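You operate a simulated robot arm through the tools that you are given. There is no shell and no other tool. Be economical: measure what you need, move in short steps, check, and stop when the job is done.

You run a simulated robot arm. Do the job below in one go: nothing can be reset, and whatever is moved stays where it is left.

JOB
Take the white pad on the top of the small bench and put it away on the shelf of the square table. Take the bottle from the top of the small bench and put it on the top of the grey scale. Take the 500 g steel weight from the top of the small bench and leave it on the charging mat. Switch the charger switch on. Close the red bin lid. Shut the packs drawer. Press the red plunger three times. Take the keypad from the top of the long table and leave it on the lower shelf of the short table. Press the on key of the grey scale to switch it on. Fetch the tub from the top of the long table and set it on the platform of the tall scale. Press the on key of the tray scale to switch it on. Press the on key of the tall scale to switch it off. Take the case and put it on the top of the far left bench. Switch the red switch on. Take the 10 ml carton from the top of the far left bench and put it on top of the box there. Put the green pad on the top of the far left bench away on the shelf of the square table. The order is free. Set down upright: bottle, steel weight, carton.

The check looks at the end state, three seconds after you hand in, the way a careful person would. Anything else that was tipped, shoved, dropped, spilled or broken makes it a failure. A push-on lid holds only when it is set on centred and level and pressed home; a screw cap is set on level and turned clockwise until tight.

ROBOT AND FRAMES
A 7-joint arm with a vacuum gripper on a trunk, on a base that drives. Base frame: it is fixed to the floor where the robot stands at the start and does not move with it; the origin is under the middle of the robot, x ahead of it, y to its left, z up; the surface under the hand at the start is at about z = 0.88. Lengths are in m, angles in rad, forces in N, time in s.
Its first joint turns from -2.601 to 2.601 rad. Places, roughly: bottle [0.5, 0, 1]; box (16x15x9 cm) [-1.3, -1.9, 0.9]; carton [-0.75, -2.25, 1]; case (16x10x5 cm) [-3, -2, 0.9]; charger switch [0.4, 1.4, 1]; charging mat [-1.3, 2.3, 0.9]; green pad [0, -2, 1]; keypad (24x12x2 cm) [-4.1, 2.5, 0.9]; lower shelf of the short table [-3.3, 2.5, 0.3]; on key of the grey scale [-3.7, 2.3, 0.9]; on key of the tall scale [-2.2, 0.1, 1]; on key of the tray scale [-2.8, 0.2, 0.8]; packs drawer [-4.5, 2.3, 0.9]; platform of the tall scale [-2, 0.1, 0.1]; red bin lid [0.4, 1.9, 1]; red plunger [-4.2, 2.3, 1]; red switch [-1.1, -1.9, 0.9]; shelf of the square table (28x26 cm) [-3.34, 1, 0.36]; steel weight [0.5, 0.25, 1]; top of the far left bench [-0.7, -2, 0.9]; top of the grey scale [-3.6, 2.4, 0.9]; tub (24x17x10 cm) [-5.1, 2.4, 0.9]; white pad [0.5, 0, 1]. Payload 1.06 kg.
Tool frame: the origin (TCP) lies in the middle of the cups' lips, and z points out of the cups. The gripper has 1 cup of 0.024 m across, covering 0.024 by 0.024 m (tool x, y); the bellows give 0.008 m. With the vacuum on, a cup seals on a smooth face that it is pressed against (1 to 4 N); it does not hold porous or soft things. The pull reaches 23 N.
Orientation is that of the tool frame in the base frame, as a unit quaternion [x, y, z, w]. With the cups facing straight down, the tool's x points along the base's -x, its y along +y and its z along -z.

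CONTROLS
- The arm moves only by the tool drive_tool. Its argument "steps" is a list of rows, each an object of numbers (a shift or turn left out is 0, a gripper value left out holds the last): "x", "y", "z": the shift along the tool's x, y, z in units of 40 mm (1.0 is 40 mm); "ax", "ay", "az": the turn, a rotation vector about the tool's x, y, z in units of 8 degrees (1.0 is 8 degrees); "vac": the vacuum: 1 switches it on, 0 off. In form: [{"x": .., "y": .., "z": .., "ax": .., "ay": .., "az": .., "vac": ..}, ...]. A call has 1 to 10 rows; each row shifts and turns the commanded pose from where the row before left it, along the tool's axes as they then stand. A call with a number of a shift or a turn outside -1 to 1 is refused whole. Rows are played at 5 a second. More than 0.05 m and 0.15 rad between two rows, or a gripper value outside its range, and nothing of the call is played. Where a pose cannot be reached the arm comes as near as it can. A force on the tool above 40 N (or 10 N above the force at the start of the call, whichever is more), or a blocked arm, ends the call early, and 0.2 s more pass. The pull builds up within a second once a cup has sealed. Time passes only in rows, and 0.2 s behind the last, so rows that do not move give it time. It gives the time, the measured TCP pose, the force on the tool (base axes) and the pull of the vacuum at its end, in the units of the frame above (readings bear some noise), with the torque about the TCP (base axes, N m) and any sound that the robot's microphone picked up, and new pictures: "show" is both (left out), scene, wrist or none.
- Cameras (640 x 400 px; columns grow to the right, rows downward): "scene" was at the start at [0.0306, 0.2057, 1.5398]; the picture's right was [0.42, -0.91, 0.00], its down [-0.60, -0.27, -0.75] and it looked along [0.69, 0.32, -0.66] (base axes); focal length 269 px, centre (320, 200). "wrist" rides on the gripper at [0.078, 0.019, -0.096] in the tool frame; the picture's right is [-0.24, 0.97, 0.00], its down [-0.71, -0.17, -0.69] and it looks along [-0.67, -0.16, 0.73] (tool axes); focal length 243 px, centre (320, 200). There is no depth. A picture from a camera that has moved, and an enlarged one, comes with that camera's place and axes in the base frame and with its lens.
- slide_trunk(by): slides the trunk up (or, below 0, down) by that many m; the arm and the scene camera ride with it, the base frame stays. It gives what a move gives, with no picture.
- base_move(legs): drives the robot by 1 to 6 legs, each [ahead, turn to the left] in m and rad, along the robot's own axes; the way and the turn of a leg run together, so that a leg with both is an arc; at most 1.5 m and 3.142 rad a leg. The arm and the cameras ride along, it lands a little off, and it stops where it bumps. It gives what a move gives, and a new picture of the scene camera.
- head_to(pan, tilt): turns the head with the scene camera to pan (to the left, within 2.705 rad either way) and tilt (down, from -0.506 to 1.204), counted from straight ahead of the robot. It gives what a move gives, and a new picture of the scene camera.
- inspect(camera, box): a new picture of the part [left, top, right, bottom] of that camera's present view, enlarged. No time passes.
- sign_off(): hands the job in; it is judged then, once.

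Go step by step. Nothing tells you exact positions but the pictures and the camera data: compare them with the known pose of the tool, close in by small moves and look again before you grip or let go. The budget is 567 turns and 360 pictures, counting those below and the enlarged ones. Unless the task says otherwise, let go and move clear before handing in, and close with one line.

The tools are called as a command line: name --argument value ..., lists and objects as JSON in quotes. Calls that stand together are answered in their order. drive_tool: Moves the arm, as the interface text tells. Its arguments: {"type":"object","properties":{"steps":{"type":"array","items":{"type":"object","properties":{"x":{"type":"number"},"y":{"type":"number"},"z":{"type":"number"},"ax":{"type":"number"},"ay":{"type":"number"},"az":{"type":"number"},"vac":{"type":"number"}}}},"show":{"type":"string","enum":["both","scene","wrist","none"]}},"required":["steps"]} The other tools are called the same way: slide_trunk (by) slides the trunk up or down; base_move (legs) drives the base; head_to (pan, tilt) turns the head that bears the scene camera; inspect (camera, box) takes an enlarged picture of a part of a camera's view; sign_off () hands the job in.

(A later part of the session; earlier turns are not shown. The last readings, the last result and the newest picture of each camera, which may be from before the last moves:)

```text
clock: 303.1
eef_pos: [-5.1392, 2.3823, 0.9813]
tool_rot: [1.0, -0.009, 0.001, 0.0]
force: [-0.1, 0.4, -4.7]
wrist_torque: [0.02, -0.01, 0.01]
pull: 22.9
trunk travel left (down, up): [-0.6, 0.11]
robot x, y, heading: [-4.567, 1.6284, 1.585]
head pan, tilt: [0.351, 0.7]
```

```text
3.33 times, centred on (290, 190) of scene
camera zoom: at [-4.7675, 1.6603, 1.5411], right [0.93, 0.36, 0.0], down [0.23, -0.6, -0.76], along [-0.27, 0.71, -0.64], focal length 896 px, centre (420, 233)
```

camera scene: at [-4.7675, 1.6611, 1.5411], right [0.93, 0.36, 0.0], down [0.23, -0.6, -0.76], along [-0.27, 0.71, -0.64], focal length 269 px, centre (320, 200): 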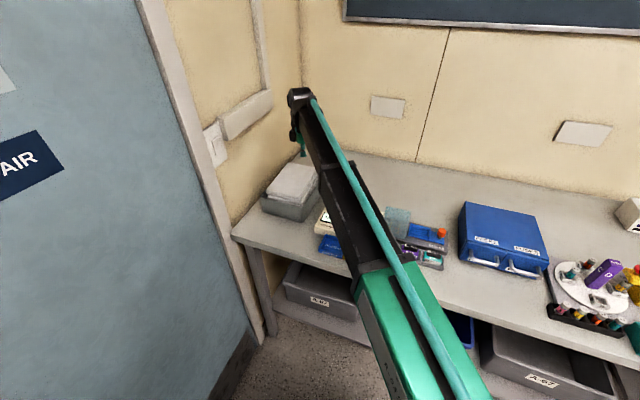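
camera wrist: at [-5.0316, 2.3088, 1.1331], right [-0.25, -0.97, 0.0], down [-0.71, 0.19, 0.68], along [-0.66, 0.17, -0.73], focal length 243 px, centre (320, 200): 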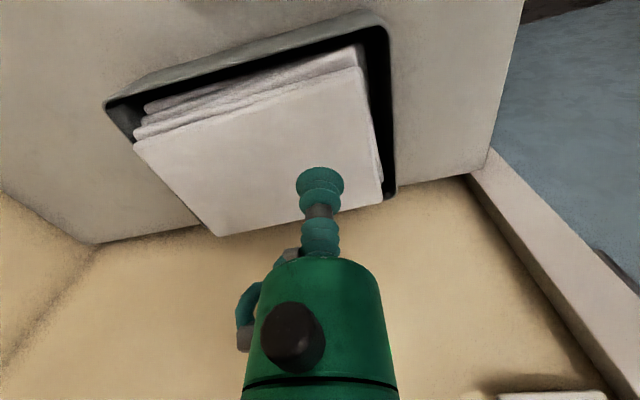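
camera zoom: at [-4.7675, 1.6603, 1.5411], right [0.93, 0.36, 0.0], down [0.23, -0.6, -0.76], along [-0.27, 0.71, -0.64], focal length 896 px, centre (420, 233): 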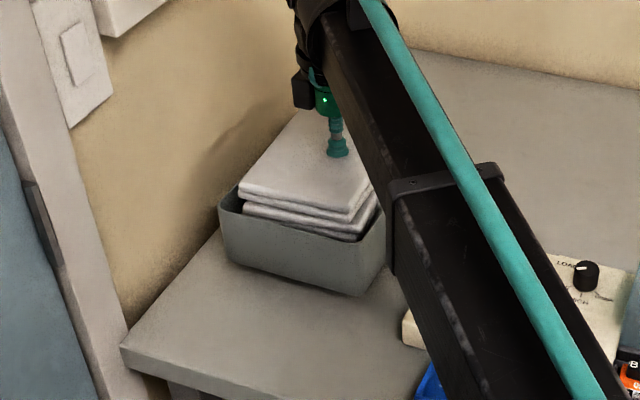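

The tub lifts as one piece. I raise it, bring it in front of the robot and drive to the tall scale.

drive_tool --steps '[{"z": -1}, {"z": -1}, {"z": -1}, {"z": -1}, {"y": 1}, {"x": 1}, {"x": 1}, {"x": 1}, {"x": 1}, {"x": 1}]' --show "none"

drive_tool --steps '[{"x": 1}, {"x": 1}, {"x": 1}, {"x": 1}, {"x": 1}, {"x": 1}, {"x": 1}]' --show "scene"

```text
clock: 305.3
eef_pos: [-4.9376, 2.3369, 1.1409]
tool_rot: [1.0, -0.01, 0.001, 0.0]
force: [0.4, 0.5, -3.9]
wrist_torque: [-0.02, -0.06, -0.03]
pull: 23.3
trunk travel left (down, up): [-0.6, 0.11]
robot x, y, heading: [-4.5686, 1.627, 1.582]
head pan, tilt: [0.351, 0.7]
```

```text
clock: 306.9
eef_pos: [-4.6579, 2.3315, 1.1418]
tool_rot: [1.0, -0.009, 0.001, 0.0]
force: [0.0, 0.2, -4.3]
wrist_torque: [-0.03, -0.05, -0.01]
pull: 22.8
trunk travel left (down, up): [-0.6, 0.11]
robot x, y, heading: [-4.5671, 1.626, 1.586]
head pan, tilt: [0.351, 0.7]
camera scene: at [-4.7668, 1.6603, 1.5412], right [0.93, 0.36, 0.0], down [0.23, -0.6, -0.76], along [-0.27, 0.71, -0.64], focal length 269 px, centre (320, 200)
```

scene: 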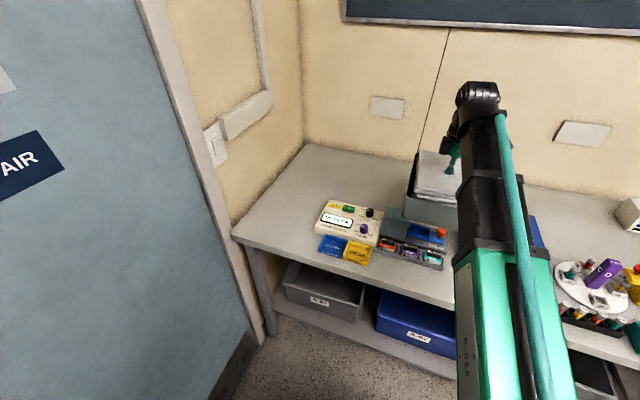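

base_move --legs '[[-0.04, 0], [0, -1.6], [1.4, 0]]'

base_move --legs '[[1.5, 0], [0.5, 0]]'

```text
clock: 318.2
eef_pos: [-2.4623, 1.6317, 1.1414]
tool_rot: [-0.686, 0.727, 0.0, 0.0]
force: [-0.7, -0.6, -3.4]
wrist_torque: [-0.05, 0.04, -0.03]
pull: 23.1
trunk travel left (down, up): [-0.6, 0.11]
robot x, y, heading: [-3.168, 1.562, -0.022]
head pan, tilt: [0.351, 0.7]
camera scene: at [-3.1314, 1.7639, 1.5411], right [0.32, -0.95, 0.0], down [-0.61, -0.21, -0.76], along [0.72, 0.25, -0.64], focal length 269 px, centre (320, 200)
```

scene: 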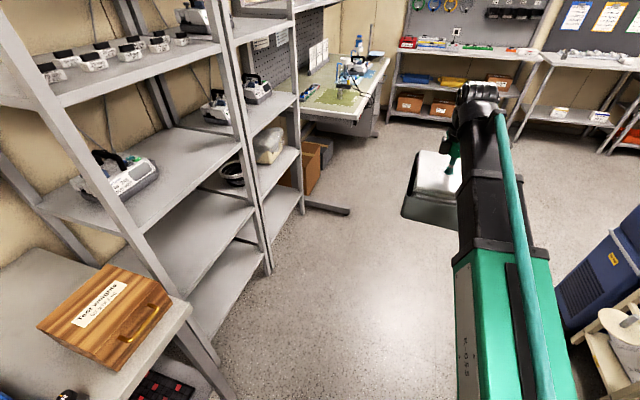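

```text
clock: 328.3
eef_pos: [-0.4489, 1.6123, 1.1404]
tool_rot: [-0.692, 0.722, -0.001, -0.001]
force: [-0.2, -0.2, -3.9]
wrist_torque: [-0.04, 0.06, 0.0]
pull: 23.0
trunk travel left (down, up): [-0.6, 0.11]
robot x, y, heading: [-1.1558, 1.5362, -0.009]
head pan, tilt: [0.351, 0.7]
camera scene: at [-1.1198, 1.7359, 1.5411], right [0.33, -0.94, 0.0], down [-0.61, -0.22, -0.76], along [0.72, 0.26, -0.64], focal length 269 px, centre (320, 200)
```

scene: 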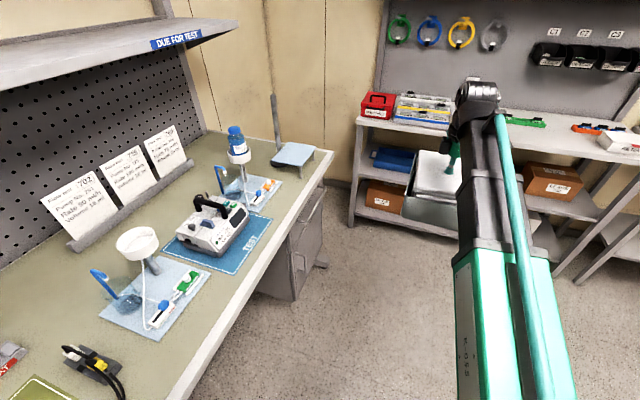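

base_move --legs '[[0, -1.56], [1.4, 0], [0, -1.57]]'

head_to --pan 0 --tilt 0.8

```text
clock: 342.9
eef_pos: [-1.874, 0.0632, 1.1412]
tool_rot: [0.724, 0.69, 0.0, 0.0]
force: [0.8, -0.6, -4.2]
wrist_torque: [-0.01, -0.06, 0.0]
pull: 23.5
trunk travel left (down, up): [-0.6, 0.11]
robot x, y, heading: [-1.1711, 0.1352, 3.128]
head pan, tilt: [0.351, 0.7]
camera scene: at [-1.2064, -0.0628, 1.5411], right [-0.33, 0.94, 0.0], down [0.61, 0.21, -0.76], along [-0.72, -0.25, -0.64], focal length 269 px, centre (320, 200)
```

scene: 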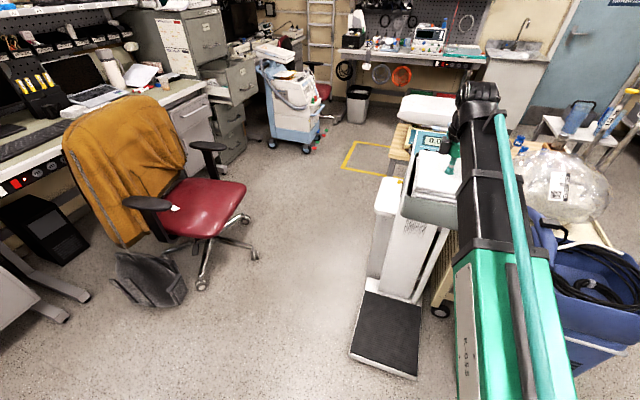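

```text
clock: 343.7
eef_pos: [-1.8746, 0.0613, 1.1419]
tool_rot: [0.724, 0.69, 0.001, -0.001]
force: [0.2, 1.2, -5.1]
wrist_torque: [0.04, -0.04, 0.03]
pull: 22.3
trunk travel left (down, up): [-0.6, 0.11]
robot x, y, heading: [-1.1683, 0.1365, 3.13]
head pan, tilt: [0.0, 0.799]
camera scene: at [-1.2069, -0.0339, 1.5329], right [0.01, 1.0, 0.0], down [0.72, -0.01, -0.7], along [-0.7, 0.01, -0.72], focal length 269 px, centre (320, 200)
```

scene: 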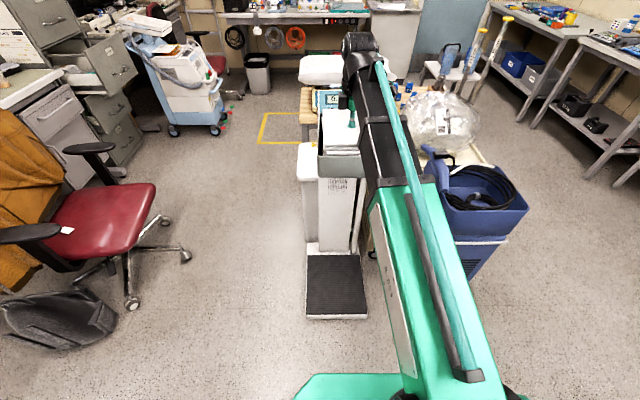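

Platform centre is near (-1.93, 0.06). I lower the trunk with the tub above it.

slide_trunk --by -0.4

slide_trunk --by -0.2

drive_tool --steps '[{"z": 1}]' --show "both"

```text
clock: 347.6
eef_pos: [-1.8733, 0.0628, 0.7416]
tool_rot: [0.724, 0.69, 0.001, -0.001]
force: [0.3, -0.1, -3.8]
wrist_torque: [0.02, -0.04, 0.0]
pull: 22.5
trunk travel left (down, up): [-0.2, 0.51]
robot x, y, heading: [-1.1714, 0.1348, 3.129]
head pan, tilt: [0.0, 0.799]
```

```text
clock: 349.7
eef_pos: [-1.8739, 0.0618, 0.5421]
tool_rot: [0.723, 0.691, 0.001, -0.001]
force: [0.9, 0.2, -3.8]
wrist_torque: [0.02, -0.05, 0.01]
pull: 22.3
trunk travel left (down, up): [0.0, 0.71]
robot x, y, heading: [-1.1673, 0.1367, 3.125]
head pan, tilt: [0.0, 0.799]
```

```text
clock: 350.1
eef_pos: [-1.8734, 0.0625, 0.5024]
tool_rot: [0.724, 0.69, 0.002, -0.001]
force: [0.8, 0.3, -3.3]
wrist_torque: [0.02, -0.06, 0.01]
pull: 22.8
trunk travel left (down, up): [0.0, 0.71]
robot x, y, heading: [-1.1682, 0.1334, 3.129]
head pan, tilt: [0.0, 0.799]
camera scene: at [-1.2067, -0.0337, 0.9329], right [0.01, 1.0, 0.0], down [0.72, -0.01, -0.7], along [-0.7, 0.01, -0.72], focal length 269 px, centre (320, 200)
camera wrist: at [-1.851, 0.1396, 0.5958], right [0.96, -0.28, 0.0], down [-0.2, -0.7, 0.68], along [-0.19, -0.66, -0.73], focal length 243 px, centre (320, 200)
```

scene: 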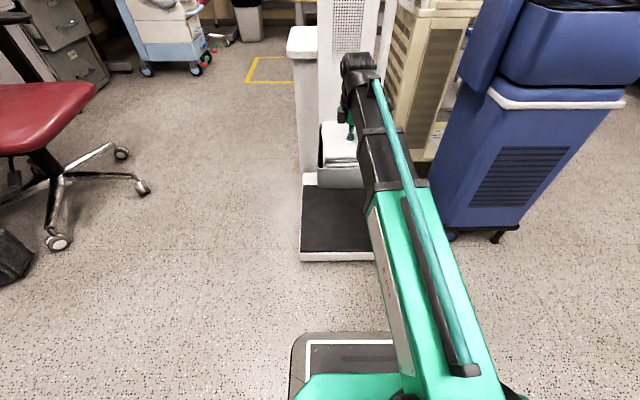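
wrist: 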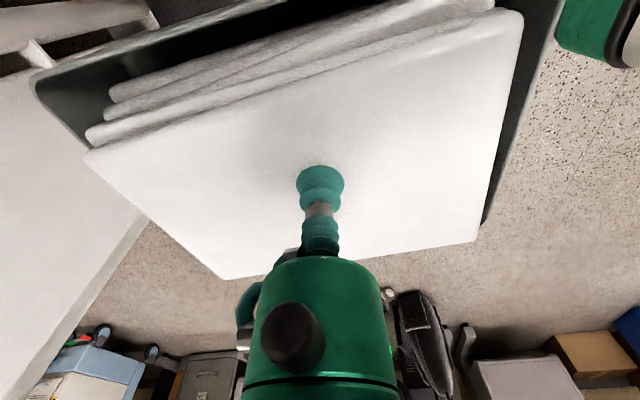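

drive_tool --steps '[{"y": -0.9}, {"x": -0.3}, {"z": 1}, {"z": 1}, {"z": 1}, {"z": 1}, {"z": 1}, {"z": 1}]' --show "both"

```text
clock: 351.9
eef_pos: [-1.91, 0.0536, 0.2609]
tool_rot: [0.724, 0.69, 0.001, 0.0]
force: [1.2, -0.1, -3.1]
wrist_torque: [0.04, -0.03, -0.02]
pull: 22.9
trunk travel left (down, up): [0.0, 0.71]
robot x, y, heading: [-1.1675, 0.1347, 3.132]
head pan, tilt: [0.0, 0.799]
camera scene: at [-1.2067, -0.0337, 0.9329], right [0.01, 1.0, 0.0], down [0.72, -0.01, -0.7], along [-0.7, 0.01, -0.72], focal length 269 px, centre (320, 200)
camera wrist: at [-1.8875, 0.1301, 0.3552], right [0.96, -0.28, 0.0], down [-0.2, -0.7, 0.68], along [-0.19, -0.66, -0.73], focal length 243 px, centre (320, 200)
```

scene: 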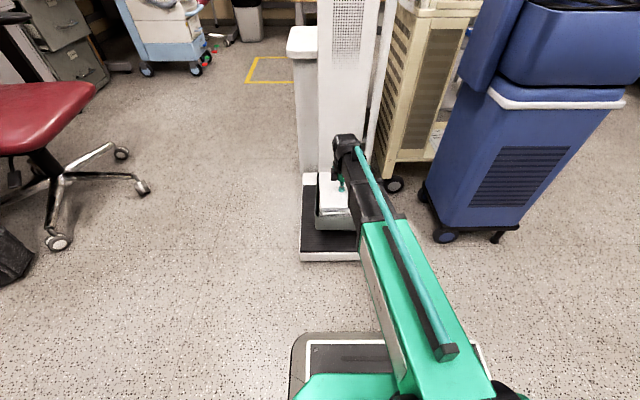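
wrist: 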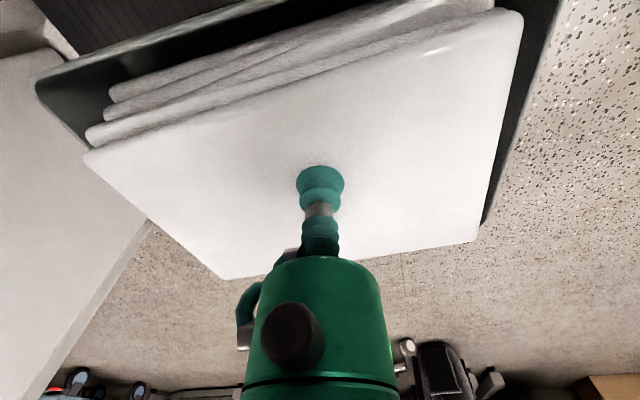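

inspect --camera "scene" --box '[270, 120, 430, 280]'

```text
2.50 times, centred on (350, 200) of scene
camera zoom: at [-1.2067, -0.0337, 0.9329], right [0.01, 1.0, 0.0], down [0.72, -0.01, -0.7], along [-0.7, 0.01, -0.72], focal length 672 px, centre (245, 200)
```

zoom: 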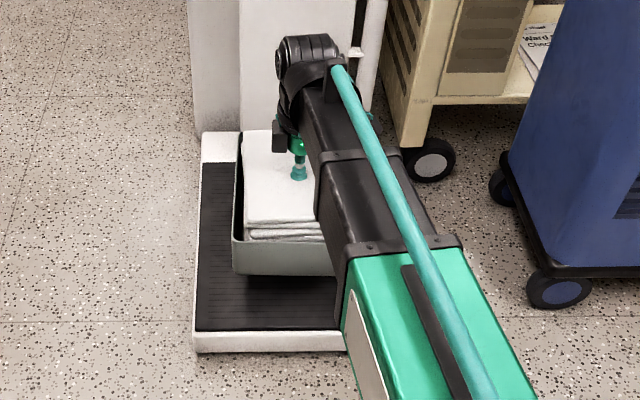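

drive_tool --steps '[{"z": 0.6}, {"z": 0.4}, {"z": 0.3}]' --show "none"

drive_tool --steps '[{"z": 0.2}, {"z": 0.2}, {"z": 0.2}]' --show "none"

```text
clock: 352.7
eef_pos: [-1.9087, 0.0513, 0.2088]
tool_rot: [0.724, 0.69, 0.001, 0.0]
force: [-0.3, 0.0, -4.1]
wrist_torque: [0.04, -0.05, 0.0]
pull: 23.2
trunk travel left (down, up): [0.0, 0.71]
robot x, y, heading: [-1.1682, 0.1352, 3.128]
head pan, tilt: [0.0, 0.799]
```

```text
clock: 353.5
eef_pos: [-1.91, 0.054, 0.186]
tool_rot: [0.724, 0.69, 0.002, 0.0]
force: [-0.4, -0.4, -3.8]
wrist_torque: [0.04, -0.04, 0.02]
pull: 23.0
trunk travel left (down, up): [0.0, 0.71]
robot x, y, heading: [-1.1655, 0.1365, 3.127]
head pan, tilt: [0.0, 0.799]
```

drive_tool --steps '[{"z": 0.15}, {"z": 0.15}]' --show "none"

inspect --camera "scene" --box '[270, 120, 430, 280]'

```text
clock: 354.1
eef_pos: [-1.9105, 0.053, 0.1752]
tool_rot: [0.723, 0.691, 0.0, -0.002]
force: [1.2, 1.1, 17.0]
wrist_torque: [-0.07, 0.11, 0.02]
pull: 22.8
trunk travel left (down, up): [0.0, 0.71]
robot x, y, heading: [-1.167, 0.1333, 3.127]
head pan, tilt: [0.0, 0.799]
```

```text
2.50 times, centred on (350, 200) of scene
camera zoom: at [-1.2056, -0.0336, 0.9334], right [0.01, 1.0, 0.0], down [0.72, -0.01, -0.7], along [-0.7, 0.01, -0.72], focal length 672 px, centre (245, 200)
```

zoom: 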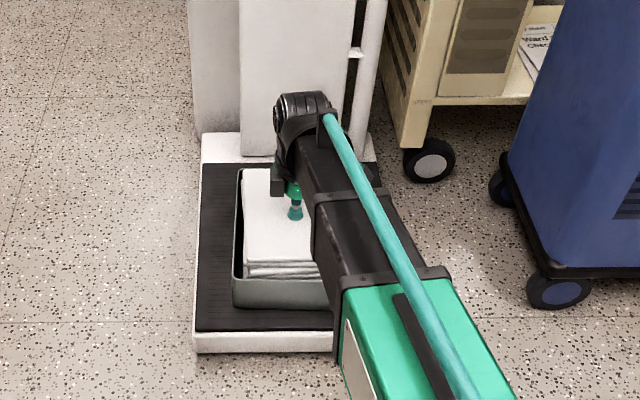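

It rests on the platform. Release and rise.

drive_tool --steps '[{"z": -0.1, "vac": 0}, {}, {}, {}, {"z": -0.3}, {"z": -1}, {"z": -1}, {"z": -1}, {"z": -1}, {"z": -1}]' --show "wrist"

slide_trunk --by 0.4

slide_trunk --by 0.2

drive_tool --steps '[{"z": -1}, {"z": -1}, {"z": -1}, {"z": -1}]' --show "scene"

```text
clock: 356.3
eef_pos: [-1.911, 0.0527, 0.3901]
tool_rot: [0.724, 0.69, 0.001, 0.0]
force: [-0.2, -0.6, -0.5]
wrist_torque: [0.01, 0.03, 0.02]
pull: 0.0
trunk travel left (down, up): [0.0, 0.71]
robot x, y, heading: [-1.1658, 0.133, 3.131]
head pan, tilt: [0.0, 0.799]
camera wrist: at [-1.8881, 0.1292, 0.4841], right [0.96, -0.28, 0.0], down [-0.21, -0.7, 0.68], along [-0.19, -0.66, -0.73], focal length 243 px, centre (320, 200)
```

wrist: 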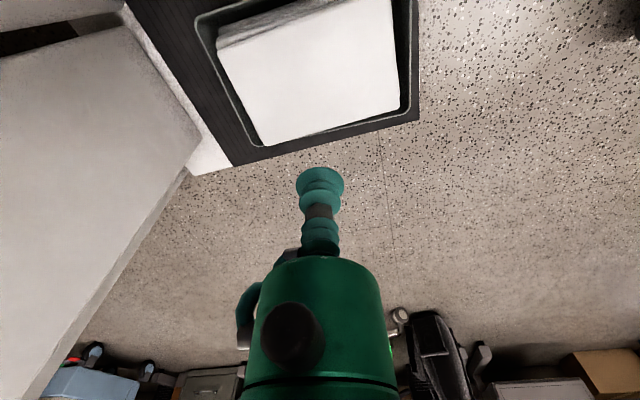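

```text
clock: 360.1
eef_pos: [-1.9103, 0.0526, 0.7905]
tool_rot: [0.724, 0.69, 0.001, -0.001]
force: [-0.7, 0.5, 0.2]
wrist_torque: [0.01, -0.02, -0.04]
pull: 0.1
trunk travel left (down, up): [-0.4, 0.31]
robot x, y, heading: [-1.1693, 0.138, 3.131]
head pan, tilt: [0.0, 0.799]
```

```text
clock: 362.3
eef_pos: [-1.9105, 0.0525, 0.9887]
tool_rot: [0.724, 0.69, 0.001, 0.0]
force: [0.8, 0.5, 0.6]
wrist_torque: [-0.03, -0.02, -0.02]
pull: 0.1
trunk travel left (down, up): [-0.6, 0.11]
robot x, y, heading: [-1.1674, 0.1343, 3.129]
head pan, tilt: [0.0, 0.799]
```

```text
clock: 363.3
eef_pos: [-1.9096, 0.053, 1.1508]
tool_rot: [0.723, 0.69, 0.001, -0.001]
force: [0.0, -0.3, 0.9]
wrist_torque: [0.01, 0.01, -0.02]
pull: 0.2
trunk travel left (down, up): [-0.6, 0.11]
robot x, y, heading: [-1.1653, 0.1346, 3.129]
head pan, tilt: [0.0, 0.799]
camera scene: at [-1.2065, -0.0337, 1.5328], right [0.01, 1.0, 0.0], down [0.72, -0.01, -0.7], along [-0.7, 0.01, -0.72], focal length 269 px, centre (320, 200)
```

scene: 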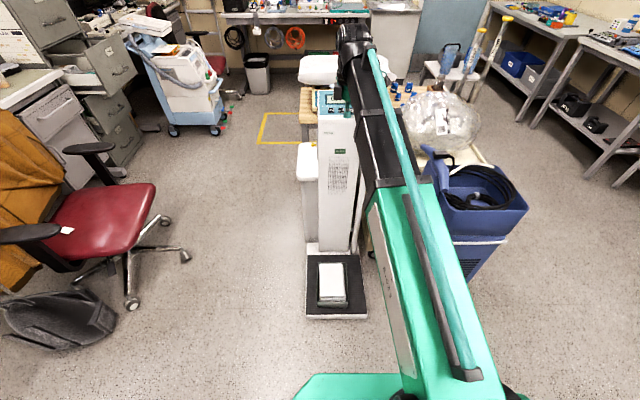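

inspect --camera "scene" --box '[280, 60, 400, 150]'

```text
4.44 times, centred on (340, 105) of scene
camera zoom: at [-1.2065, -0.0337, 1.5328], right [0.01, 1.0, 0.0], down [0.72, -0.01, -0.7], along [-0.7, 0.01, -0.72], focal length 1195 px, centre (231, 622)
```

zoom: 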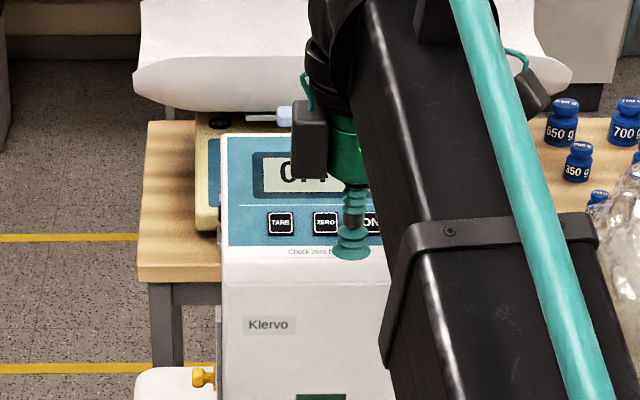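

base_move --legs '[[0.17, 0]]'

drive_tool --steps '[{"y": -1}, {"y": -1}, {"y": -1}, {"x": 1}]' --show "wrist"

```text
clock: 364.8
eef_pos: [-2.0821, 0.0559, 1.1479]
tool_rot: [0.724, 0.69, 0.002, 0.001]
force: [-0.3, 0.5, -0.1]
wrist_torque: [0.03, -0.04, 0.04]
pull: 0.1
trunk travel left (down, up): [-0.6, 0.11]
robot x, y, heading: [-1.3364, 0.1376, 3.131]
head pan, tilt: [0.0, 0.799]
camera scene: at [-1.3783, -0.0313, 1.5329], right [0.01, 1.0, 0.0], down [0.72, -0.01, -0.7], along [-0.7, 0.01, -0.72], focal length 269 px, centre (320, 200)
```

scene: 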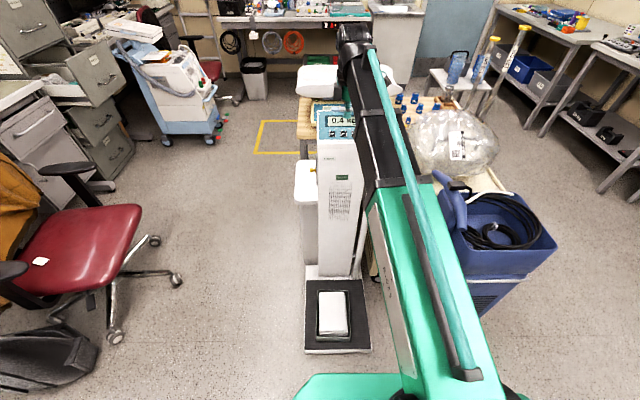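

```text
clock: 365.4
eef_pos: [-2.1471, 0.0597, 1.1502]
tool_rot: [0.724, 0.69, 0.011, 0.008]
force: [21.9, 0.9, 3.2]
wrist_torque: [0.05, 0.07, -0.18]
pull: 0.0
trunk travel left (down, up): [-0.6, 0.11]
robot x, y, heading: [-1.3388, 0.1395, 3.127]
head pan, tilt: [0.0, 0.799]
stopped in row 3: the force on the tool passed its limit at 63 N (the readings are from after the stop); the commanded pose is now the measured one
camera wrist: at [-2.1271, 0.1364, 1.2436], right [0.96, -0.28, 0.03], down [-0.22, -0.7, 0.68], along [-0.17, -0.66, -0.74], focal length 243 px, centre (320, 200)
```

wrist: 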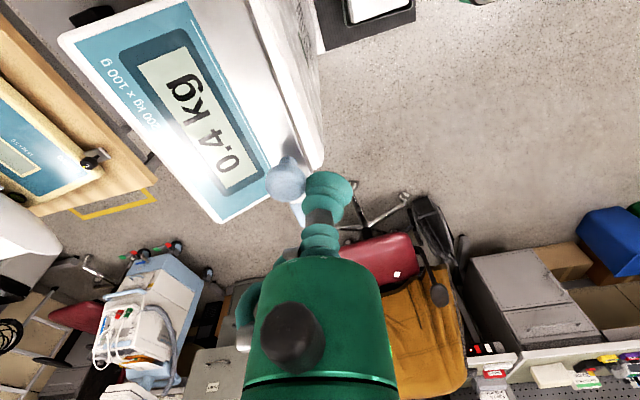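

I touched part of the scale's head, which is taller than I thought. I back off and rise.

drive_tool --steps '[{"y": 0.5}, {"y": 1}, {"z": -1}, {"z": -1}]' --show "wrist"

inspect --camera "scene" --box '[290, 70, 390, 150]'

```text
clock: 366.4
eef_pos: [-2.0936, 0.0552, 1.2299]
tool_rot: [0.724, 0.69, 0.009, 0.006]
force: [0.3, 0.9, -0.2]
wrist_torque: [0.01, 0.02, 0.01]
pull: 0.1
trunk travel left (down, up): [-0.6, 0.11]
robot x, y, heading: [-1.3366, 0.1397, 3.125]
head pan, tilt: [0.0, 0.799]
camera wrist: at [-2.073, 0.1324, 1.3242], right [0.96, -0.28, 0.02], down [-0.22, -0.7, 0.68], along [-0.18, -0.66, -0.73], focal length 243 px, centre (320, 200)
```

wrist: 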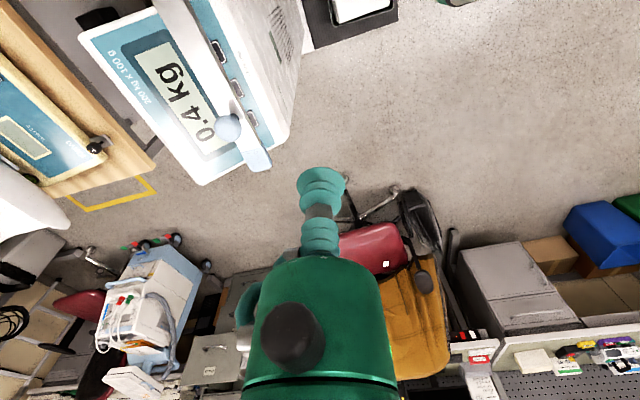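

```text
5.00 times, centred on (340, 110) of scene
camera zoom: at [-1.3773, -0.0313, 1.5328], right [0.01, 1.0, 0.0], down [0.72, -0.01, -0.7], along [-0.7, 0.01, -0.72], focal length 1344 px, centre (220, 650)
```

zoom: 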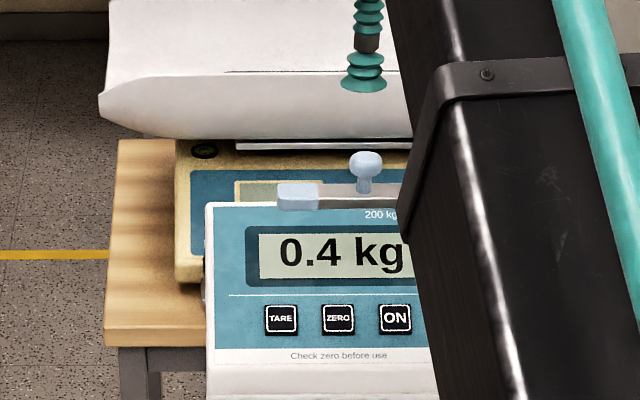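

inspect --camera "wrist" --box '[70, 0, 310, 190]'

```text
2.11 times, centred on (190, 95) of wrist
camera zoom: at [-2.073, 0.1324, 1.3242], right [0.96, -0.28, 0.02], down [-0.22, -0.7, 0.68], along [-0.18, -0.66, -0.73], focal length 511 px, centre (594, 421)
```

zoom: 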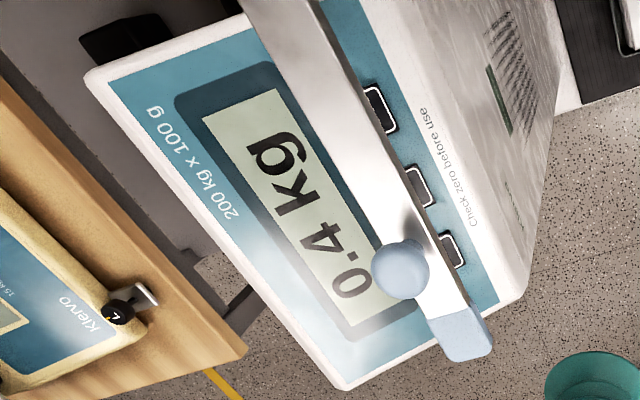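

A measuring arm sits above the panel, so I'll tilt the tool about 63° and reach the ON key (≈ -2.197, 0.102, 1.018) from beneath that arm.

drive_tool --steps '[{"x": 1}, {"x": 0.2, "ax": 1}, {"ax": 1}, {"ax": 1}, {"ax": 1}, {"ax": 1}, {"ax": 1}, {"ax": 1}, {"ax": 1}]' --show "both"

```text
clock: 368.4
eef_pos: [-2.0908, 0.1038, 1.231]
tool_rot: [0.617, 0.589, -0.358, -0.379]
force: [0.7, -0.2, -0.8]
wrist_torque: [-0.02, 0.01, 0.02]
pull: 0.1
trunk travel left (down, up): [-0.6, 0.11]
robot x, y, heading: [-1.3373, 0.1432, 3.126]
head pan, tilt: [0.0, 0.799]
camera scene: at [-1.3772, -0.0313, 1.5329], right [0.01, 1.0, 0.0], down [0.72, -0.01, -0.7], along [-0.7, 0.01, -0.72], focal length 269 px, centre (320, 200)
camera wrist: at [-1.9937, 0.1781, 1.2556], right [0.43, -0.25, -0.87], down [0.5, -0.73, 0.46], along [-0.75, -0.63, -0.19], focal length 243 px, centre (320, 200)
```

scene: 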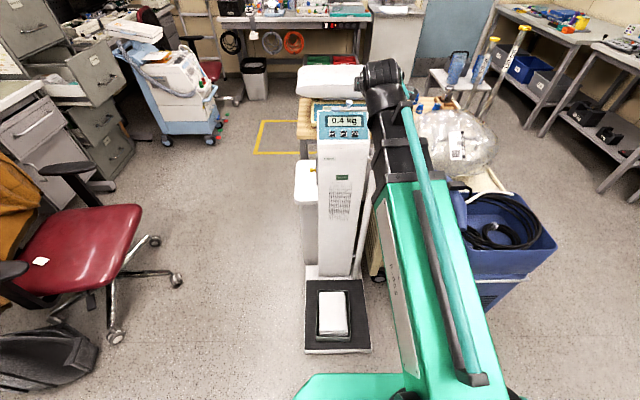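
wrist: 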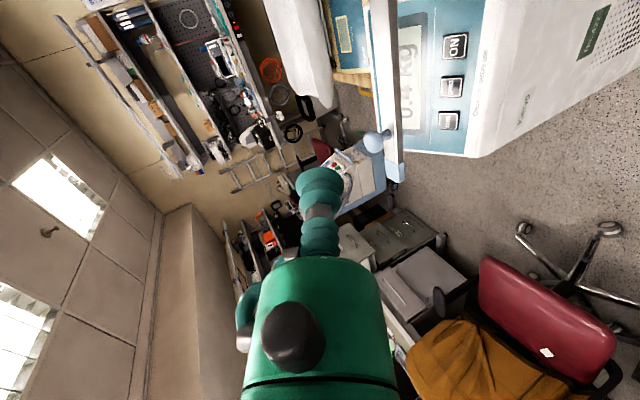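

drive_tool --steps '[{"y": 0.82, "z": 0.42}, {"y": 0.82, "z": 0.42}, {"y": 0.82, "z": 0.42}, {"y": 0.82, "z": 0.42, "x": -0.1}, {"z": 1}, {"z": 0.7}]' --show "both"

inspect --camera "scene" --box '[290, 70, 390, 150]'

```text
clock: 369.8
eef_pos: [-2.1512, 0.1044, 1.0517]
tool_rot: [0.618, 0.589, -0.358, -0.378]
force: [0.6, -0.3, -0.1]
wrist_torque: [-0.01, -0.02, -0.02]
pull: 0.3
trunk travel left (down, up): [-0.6, 0.11]
robot x, y, heading: [-1.3373, 0.1404, 3.124]
head pan, tilt: [0.0, 0.799]
camera scene: at [-1.3776, -0.0313, 1.5329], right [0.01, 1.0, 0.0], down [0.72, -0.01, -0.7], along [-0.7, 0.01, -0.72], focal length 269 px, centre (320, 200)
camera wrist: at [-2.0554, 0.1774, 1.0769], right [0.43, -0.25, -0.87], down [0.5, -0.73, 0.46], along [-0.75, -0.63, -0.19], focal length 243 px, centre (320, 200)
```

scene: 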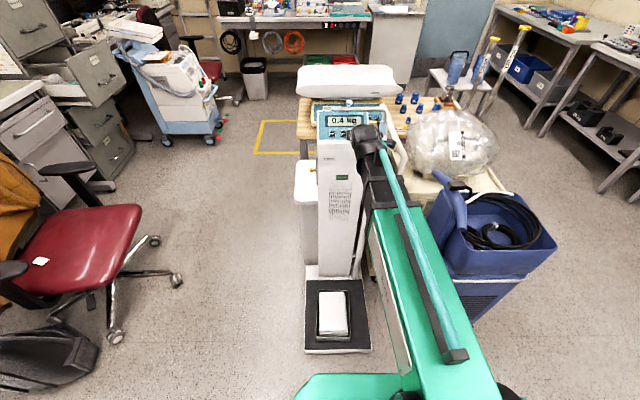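
wrist: 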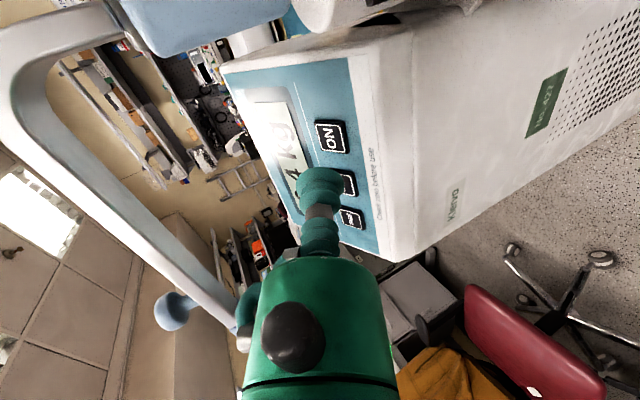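

```text
5.00 times, centred on (340, 110) of scene
camera zoom: at [-1.3776, -0.0313, 1.5329], right [0.01, 1.0, 0.0], down [0.72, -0.01, -0.7], along [-0.7, 0.01, -0.72], focal length 1344 px, centre (220, 650)
```

zoom: 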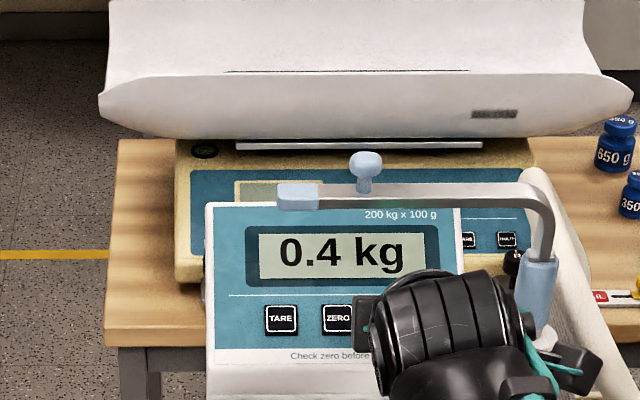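

drive_tool --steps '[{"z": 0.5, "x": -0.1}, {"z": 0.4}, {"z": 0.2}]' --show "wrist"

```text
clock: 370.6
eef_pos: [-2.1908, 0.1014, 1.0321]
tool_rot: [0.618, 0.589, -0.359, -0.378]
force: [-0.3, 0.1, 0.3]
wrist_torque: [0.0, -0.01, 0.01]
pull: 0.0
trunk travel left (down, up): [-0.6, 0.11]
robot x, y, heading: [-1.3394, 0.1383, 3.129]
head pan, tilt: [0.0, 0.799]
camera wrist: at [-2.094, 0.1756, 1.0571], right [0.43, -0.25, -0.87], down [0.5, -0.73, 0.46], along [-0.75, -0.63, -0.19], focal length 243 px, centre (320, 200)
```

wrist: 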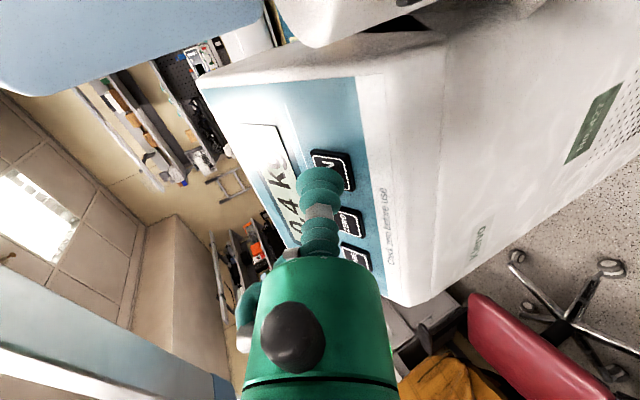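

drive_tool --steps '[{"y": 0.12, "x": 0.1}, {"z": 0.2}, {"z": 0.15}]' --show "none"

drive_tool --steps '[{"z": 0.12}, {"z": 0.1}]' --show "wrist"

```text
clock: 371.4
eef_pos: [-2.2007, 0.1062, 1.02]
tool_rot: [0.616, 0.59, -0.359, -0.379]
force: [2.8, 1.0, 4.6]
wrist_torque: [-0.05, -0.07, 0.0]
pull: 0.1
trunk travel left (down, up): [-0.6, 0.11]
robot x, y, heading: [-1.3366, 0.1361, 3.127]
head pan, tilt: [0.0, 0.799]
heard: click
```

```text
clock: 372.0
eef_pos: [-2.2035, 0.1062, 1.0208]
tool_rot: [0.616, 0.589, -0.36, -0.379]
force: [17.8, -0.5, 18.2]
wrist_torque: [-0.03, -0.46, -0.03]
pull: 0.1
trunk travel left (down, up): [-0.6, 0.11]
robot x, y, heading: [-1.3355, 0.1375, 3.127]
head pan, tilt: [0.0, 0.799]
camera wrist: at [-2.1073, 0.1805, 1.0452], right [0.43, -0.25, -0.87], down [0.5, -0.73, 0.46], along [-0.75, -0.63, -0.19], focal length 243 px, centre (320, 200)
```

wrist: 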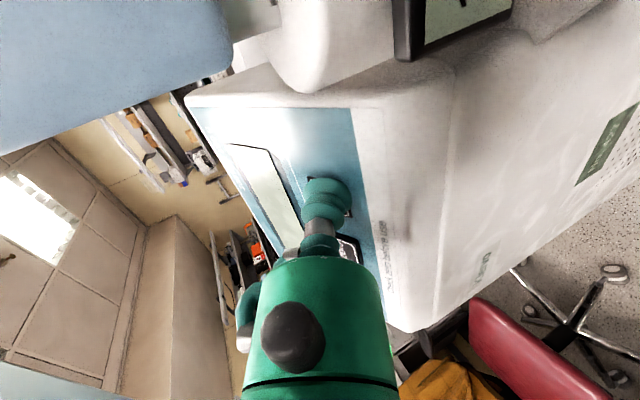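

Clicked, and the display looks blank. I withdraw along the tool axis.

drive_tool --steps '[{"z": -1}, {"z": -1}, {"z": -1}, {"y": -0.82, "z": -0.42}, {"y": -0.82, "z": -0.42}, {"y": -0.82, "z": -0.42}, {"y": -0.82, "z": -0.42}]' --show "none"

inspect --camera "scene" --box '[290, 70, 390, 150]'

```text
clock: 373.6
eef_pos: [-2.1027, 0.1011, 1.2198]
tool_rot: [0.617, 0.59, -0.358, -0.378]
force: [-0.8, 0.4, 1.0]
wrist_torque: [-0.03, 0.0, 0.01]
pull: 0.1
trunk travel left (down, up): [-0.6, 0.11]
robot x, y, heading: [-1.3369, 0.1416, 3.126]
head pan, tilt: [0.0, 0.799]
```

```text
5.00 times, centred on (340, 110) of scene
camera zoom: at [-1.3772, -0.0313, 1.5328], right [0.01, 1.0, 0.0], down [0.72, -0.01, -0.7], along [-0.7, 0.01, -0.72], focal length 1344 px, centre (220, 650)
```

zoom: 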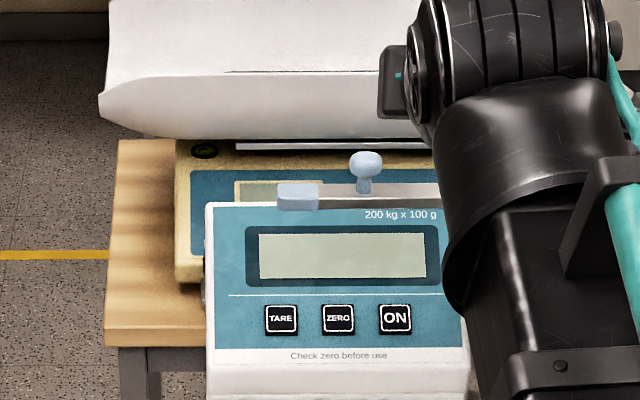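

The tall scale is off. Next the tray scale, which I'll reach from its south side: around the front of the tall scale.

drive_tool --steps '[{"ax": -1, "y": -0.2}, {"ax": -1}, {"ax": -1}, {"ax": -1}, {"ax": -1}, {"ax": -1}, {"ax": -1}, {"ax": -1}]' --show "none"

base_move --legs '[[-0.15, 0], [0, 1.58], [0.62, 0], [0, -1.58]]'

head_to --pan 0.2 --tilt 0.8

```text
clock: 375.4
eef_pos: [-2.1067, 0.1012, 1.2255]
tool_rot: [0.724, 0.689, 0.009, 0.007]
force: [-0.6, 0.0, 0.8]
wrist_torque: [-0.02, -0.02, 0.0]
pull: 0.1
trunk travel left (down, up): [-0.6, 0.11]
robot x, y, heading: [-1.3381, 0.1389, 3.125]
head pan, tilt: [0.0, 0.799]
```

```text
clock: 387.6
eef_pos: [-1.9487, -0.5277, 1.2253]
tool_rot: [0.722, 0.692, 0.008, 0.006]
force: [0.2, -0.3, -0.7]
wrist_torque: [0.03, 0.03, 0.0]
pull: 0.0
trunk travel left (down, up): [-0.6, 0.11]
robot x, y, heading: [-1.1781, -0.4838, 3.135]
head pan, tilt: [0.0, 0.799]
camera scene: at [-1.2188, -0.6556, 1.5329], right [0.01, 1.0, 0.0], down [0.72, 0.0, -0.7], along [-0.7, 0.0, -0.72], focal length 269 px, centre (320, 200)
```

scene: 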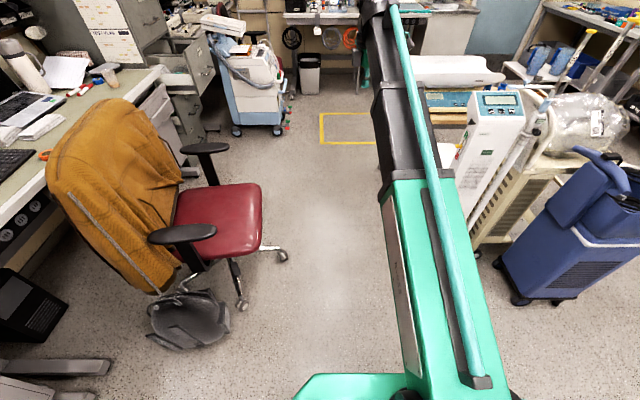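

```text
clock: 388.4
eef_pos: [-1.9487, -0.5284, 1.2253]
tool_rot: [0.721, 0.693, 0.009, 0.007]
force: [-0.1, 1.0, -0.2]
wrist_torque: [0.0, 0.03, 0.0]
pull: 0.0
trunk travel left (down, up): [-0.6, 0.11]
robot x, y, heading: [-1.1811, -0.486, 3.138]
head pan, tilt: [0.201, 0.799]
camera scene: at [-1.2173, -0.6717, 1.5329], right [-0.19, 0.98, 0.0], down [0.7, 0.14, -0.7], along [-0.68, -0.13, -0.72], focal length 269 px, centre (320, 200)
```

scene: 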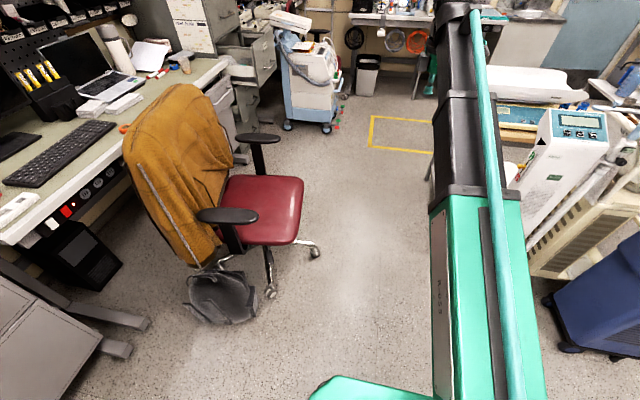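

base_move --legs '[[1.5, 0]]'

head_to --pan -1.2 --tilt 0.7

```text
clock: 395.9
eef_pos: [-3.4649, -0.5108, 1.2269]
tool_rot: [0.723, 0.691, 0.009, 0.006]
force: [0.4, 0.4, 0.0]
wrist_torque: [0.01, -0.03, -0.01]
pull: 0.0
trunk travel left (down, up): [-0.6, 0.11]
robot x, y, heading: [-2.6959, -0.4708, 3.131]
head pan, tilt: [0.201, 0.799]
camera scene: at [-2.7347, -0.6577, 1.5329], right [-0.19, 0.98, 0.0], down [0.7, 0.13, -0.7], along [-0.68, -0.13, -0.72], focal length 269 px, centre (320, 200)
```

scene: 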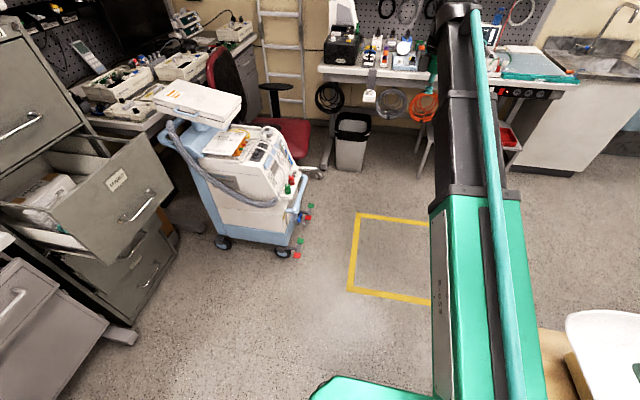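

```text
clock: 397.4
eef_pos: [-3.466, -0.5102, 1.2252]
tool_rot: [0.723, 0.691, 0.009, 0.005]
force: [0.2, 0.0, 1.4]
wrist_torque: [-0.01, 0.01, -0.02]
pull: 0.0
trunk travel left (down, up): [-0.6, 0.11]
robot x, y, heading: [-2.6998, -0.4724, 3.129]
head pan, tilt: [-1.201, 0.7]
camera scene: at [-2.6851, -0.563, 1.5411], right [0.94, 0.35, 0.0], down [0.23, -0.6, -0.76], along [-0.27, 0.72, -0.64], focal length 269 px, centre (320, 200)
```

scene: 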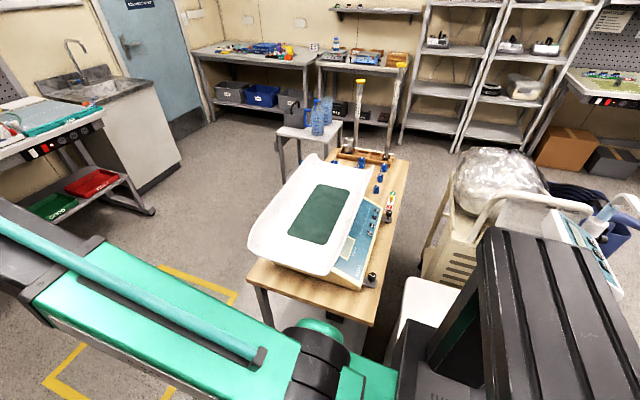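

inspect --camera "scene" --box '[240, 140, 420, 320]'

```text
2.22 times, centred on (330, 230) of scene
camera zoom: at [-2.6851, -0.563, 1.5411], right [0.94, 0.35, 0.0], down [0.23, -0.6, -0.76], along [-0.27, 0.72, -0.64], focal length 598 px, centre (298, 133)
```

zoom: 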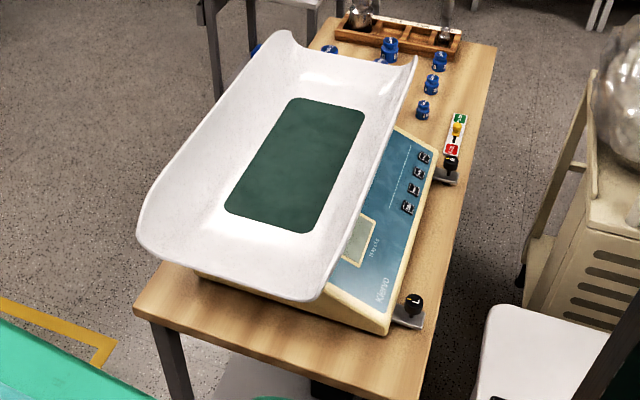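

inspect --camera "scene" --box '[345, 170, 395, 220]'

```text
8.00 times, centred on (370, 195) of scene
camera zoom: at [-2.6851, -0.563, 1.5411], right [0.94, 0.35, 0.0], down [0.23, -0.6, -0.76], along [-0.27, 0.72, -0.64], focal length 2151 px, centre (-80, 240)
```

zoom: 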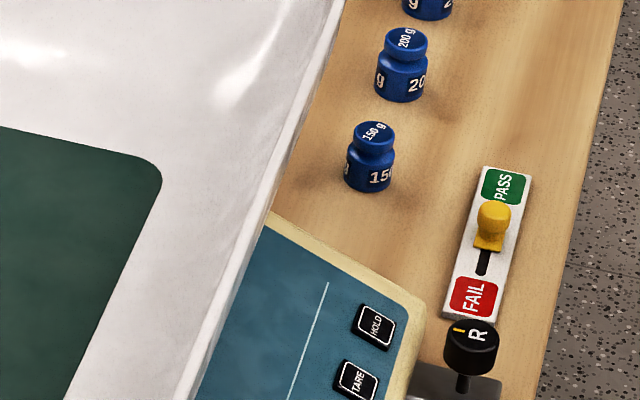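

inspect --camera "scene" --box '[340, 200, 390, 250]'

```text
8.00 times, centred on (365, 225) of scene
camera zoom: at [-2.6851, -0.563, 1.5411], right [0.94, 0.35, 0.0], down [0.23, -0.6, -0.76], along [-0.27, 0.72, -0.64], focal length 2151 px, centre (-40, 0)
```

zoom: 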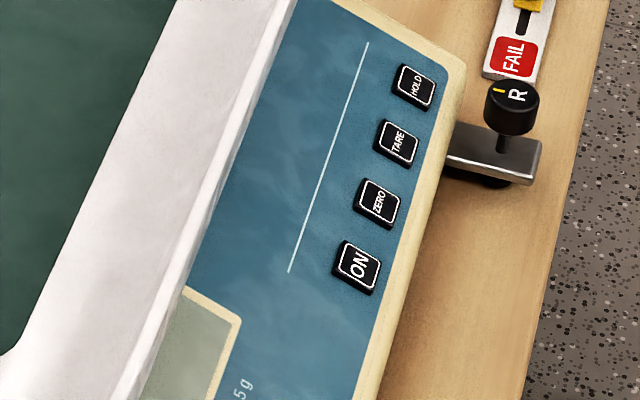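

The ON key of the tray scale is the nearest of its four keys, near (-2.753, 0.154, 0.80). I turn to face it.

base_move --legs '[[0, -1.56]]'

head_to --pan 0.15 --tilt 0.9

```text
clock: 399.4
eef_pos: [-3.3939, -0.1496, 1.2272]
tool_rot: [0.868, 0.496, 0.006, 0.007]
force: [-1.2, 0.3, 0.4]
wrist_torque: [-0.02, -0.03, 0.01]
pull: 0.1
trunk travel left (down, up): [-0.6, 0.11]
robot x, y, heading: [-2.6999, -0.4721, 2.647]
head pan, tilt: [-1.201, 0.7]
stopped in leg 1: the robot was blocked; the commanded pose is now the measured one
camera scene: at [-2.7298, -0.5606, 1.5411], right [0.99, -0.12, 0.0], down [-0.08, -0.64, -0.77], along [0.09, 0.76, -0.64], focal length 269 px, centre (320, 200)
```

scene: 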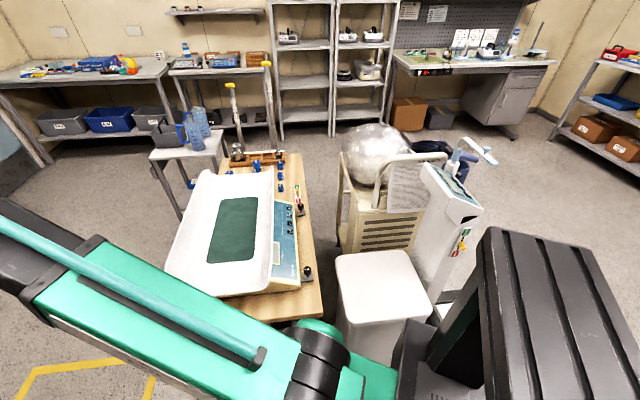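

```text
clock: 400.9
eef_pos: [-3.3955, -0.15, 1.2263]
tool_rot: [0.868, 0.496, 0.007, 0.008]
force: [0.6, -0.3, 0.5]
wrist_torque: [0.01, 0.02, -0.03]
pull: 0.0
trunk travel left (down, up): [-0.6, 0.11]
robot x, y, heading: [-2.7015, -0.4715, 2.653]
head pan, tilt: [0.15, 0.901]
camera scene: at [-2.8116, -0.6193, 1.525], right [0.34, 0.94, 0.0], down [0.74, -0.26, -0.62], along [-0.58, 0.21, -0.78], focal length 269 px, centre (320, 200)
```

scene: 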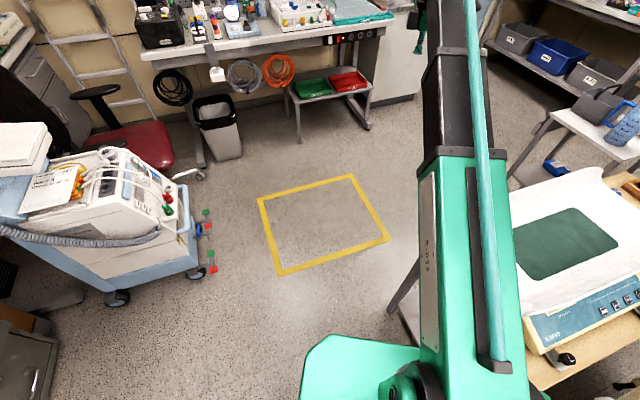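

Blocked again by the table edge. I turn back and take a spot further west and south.

base_move --legs '[[0, 0.72], [0.5, 0], [0, -1.79]]'

head_to --pan -0.4 --tilt 0.85

```text
clock: 410.2
eef_pos: [-3.2343, 0.1769, 1.2261]
tool_rot: [1.0, -0.018, 0.002, 0.011]
force: [0.5, 0.2, -0.2]
wrist_torque: [-0.01, 0.01, 0.04]
pull: 0.1
trunk travel left (down, up): [-0.6, 0.11]
robot x, y, heading: [-3.1891, -0.5853, 1.572]
head pan, tilt: [0.15, 0.901]
camera scene: at [-3.3707, -0.5594, 1.525], right [0.99, 0.15, 0.0], down [0.12, -0.77, -0.62], along [-0.09, 0.61, -0.78], focal length 269 px, centre (320, 200)
```

scene: 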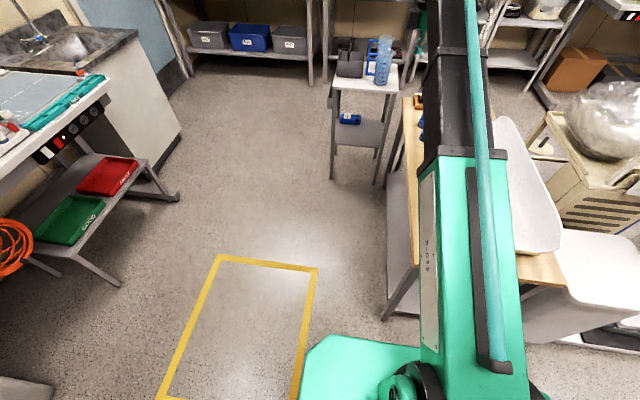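

```text
clock: 411.1
eef_pos: [-3.234, 0.1787, 1.2256]
tool_rot: [1.0, -0.018, 0.001, 0.01]
force: [-0.3, 0.3, -0.1]
wrist_torque: [0.02, -0.02, -0.01]
pull: 0.1
trunk travel left (down, up): [-0.6, 0.11]
robot x, y, heading: [-3.1867, -0.5884, 1.58]
head pan, tilt: [-0.4, 0.85]
camera scene: at [-3.3291, -0.562, 1.5289], right [0.92, -0.39, 0.0], down [-0.29, -0.69, -0.66], along [0.26, 0.61, -0.75], focal length 269 px, centre (320, 200)
```

scene: 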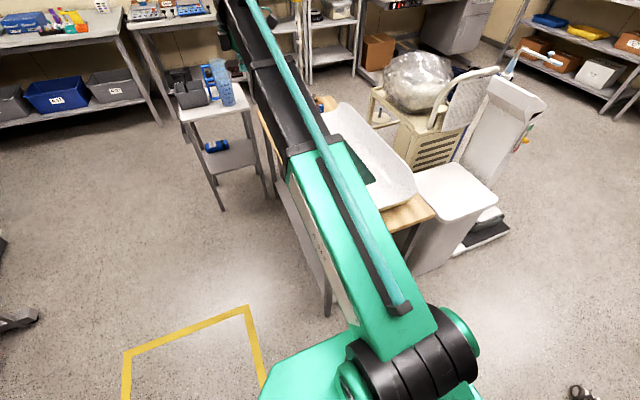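

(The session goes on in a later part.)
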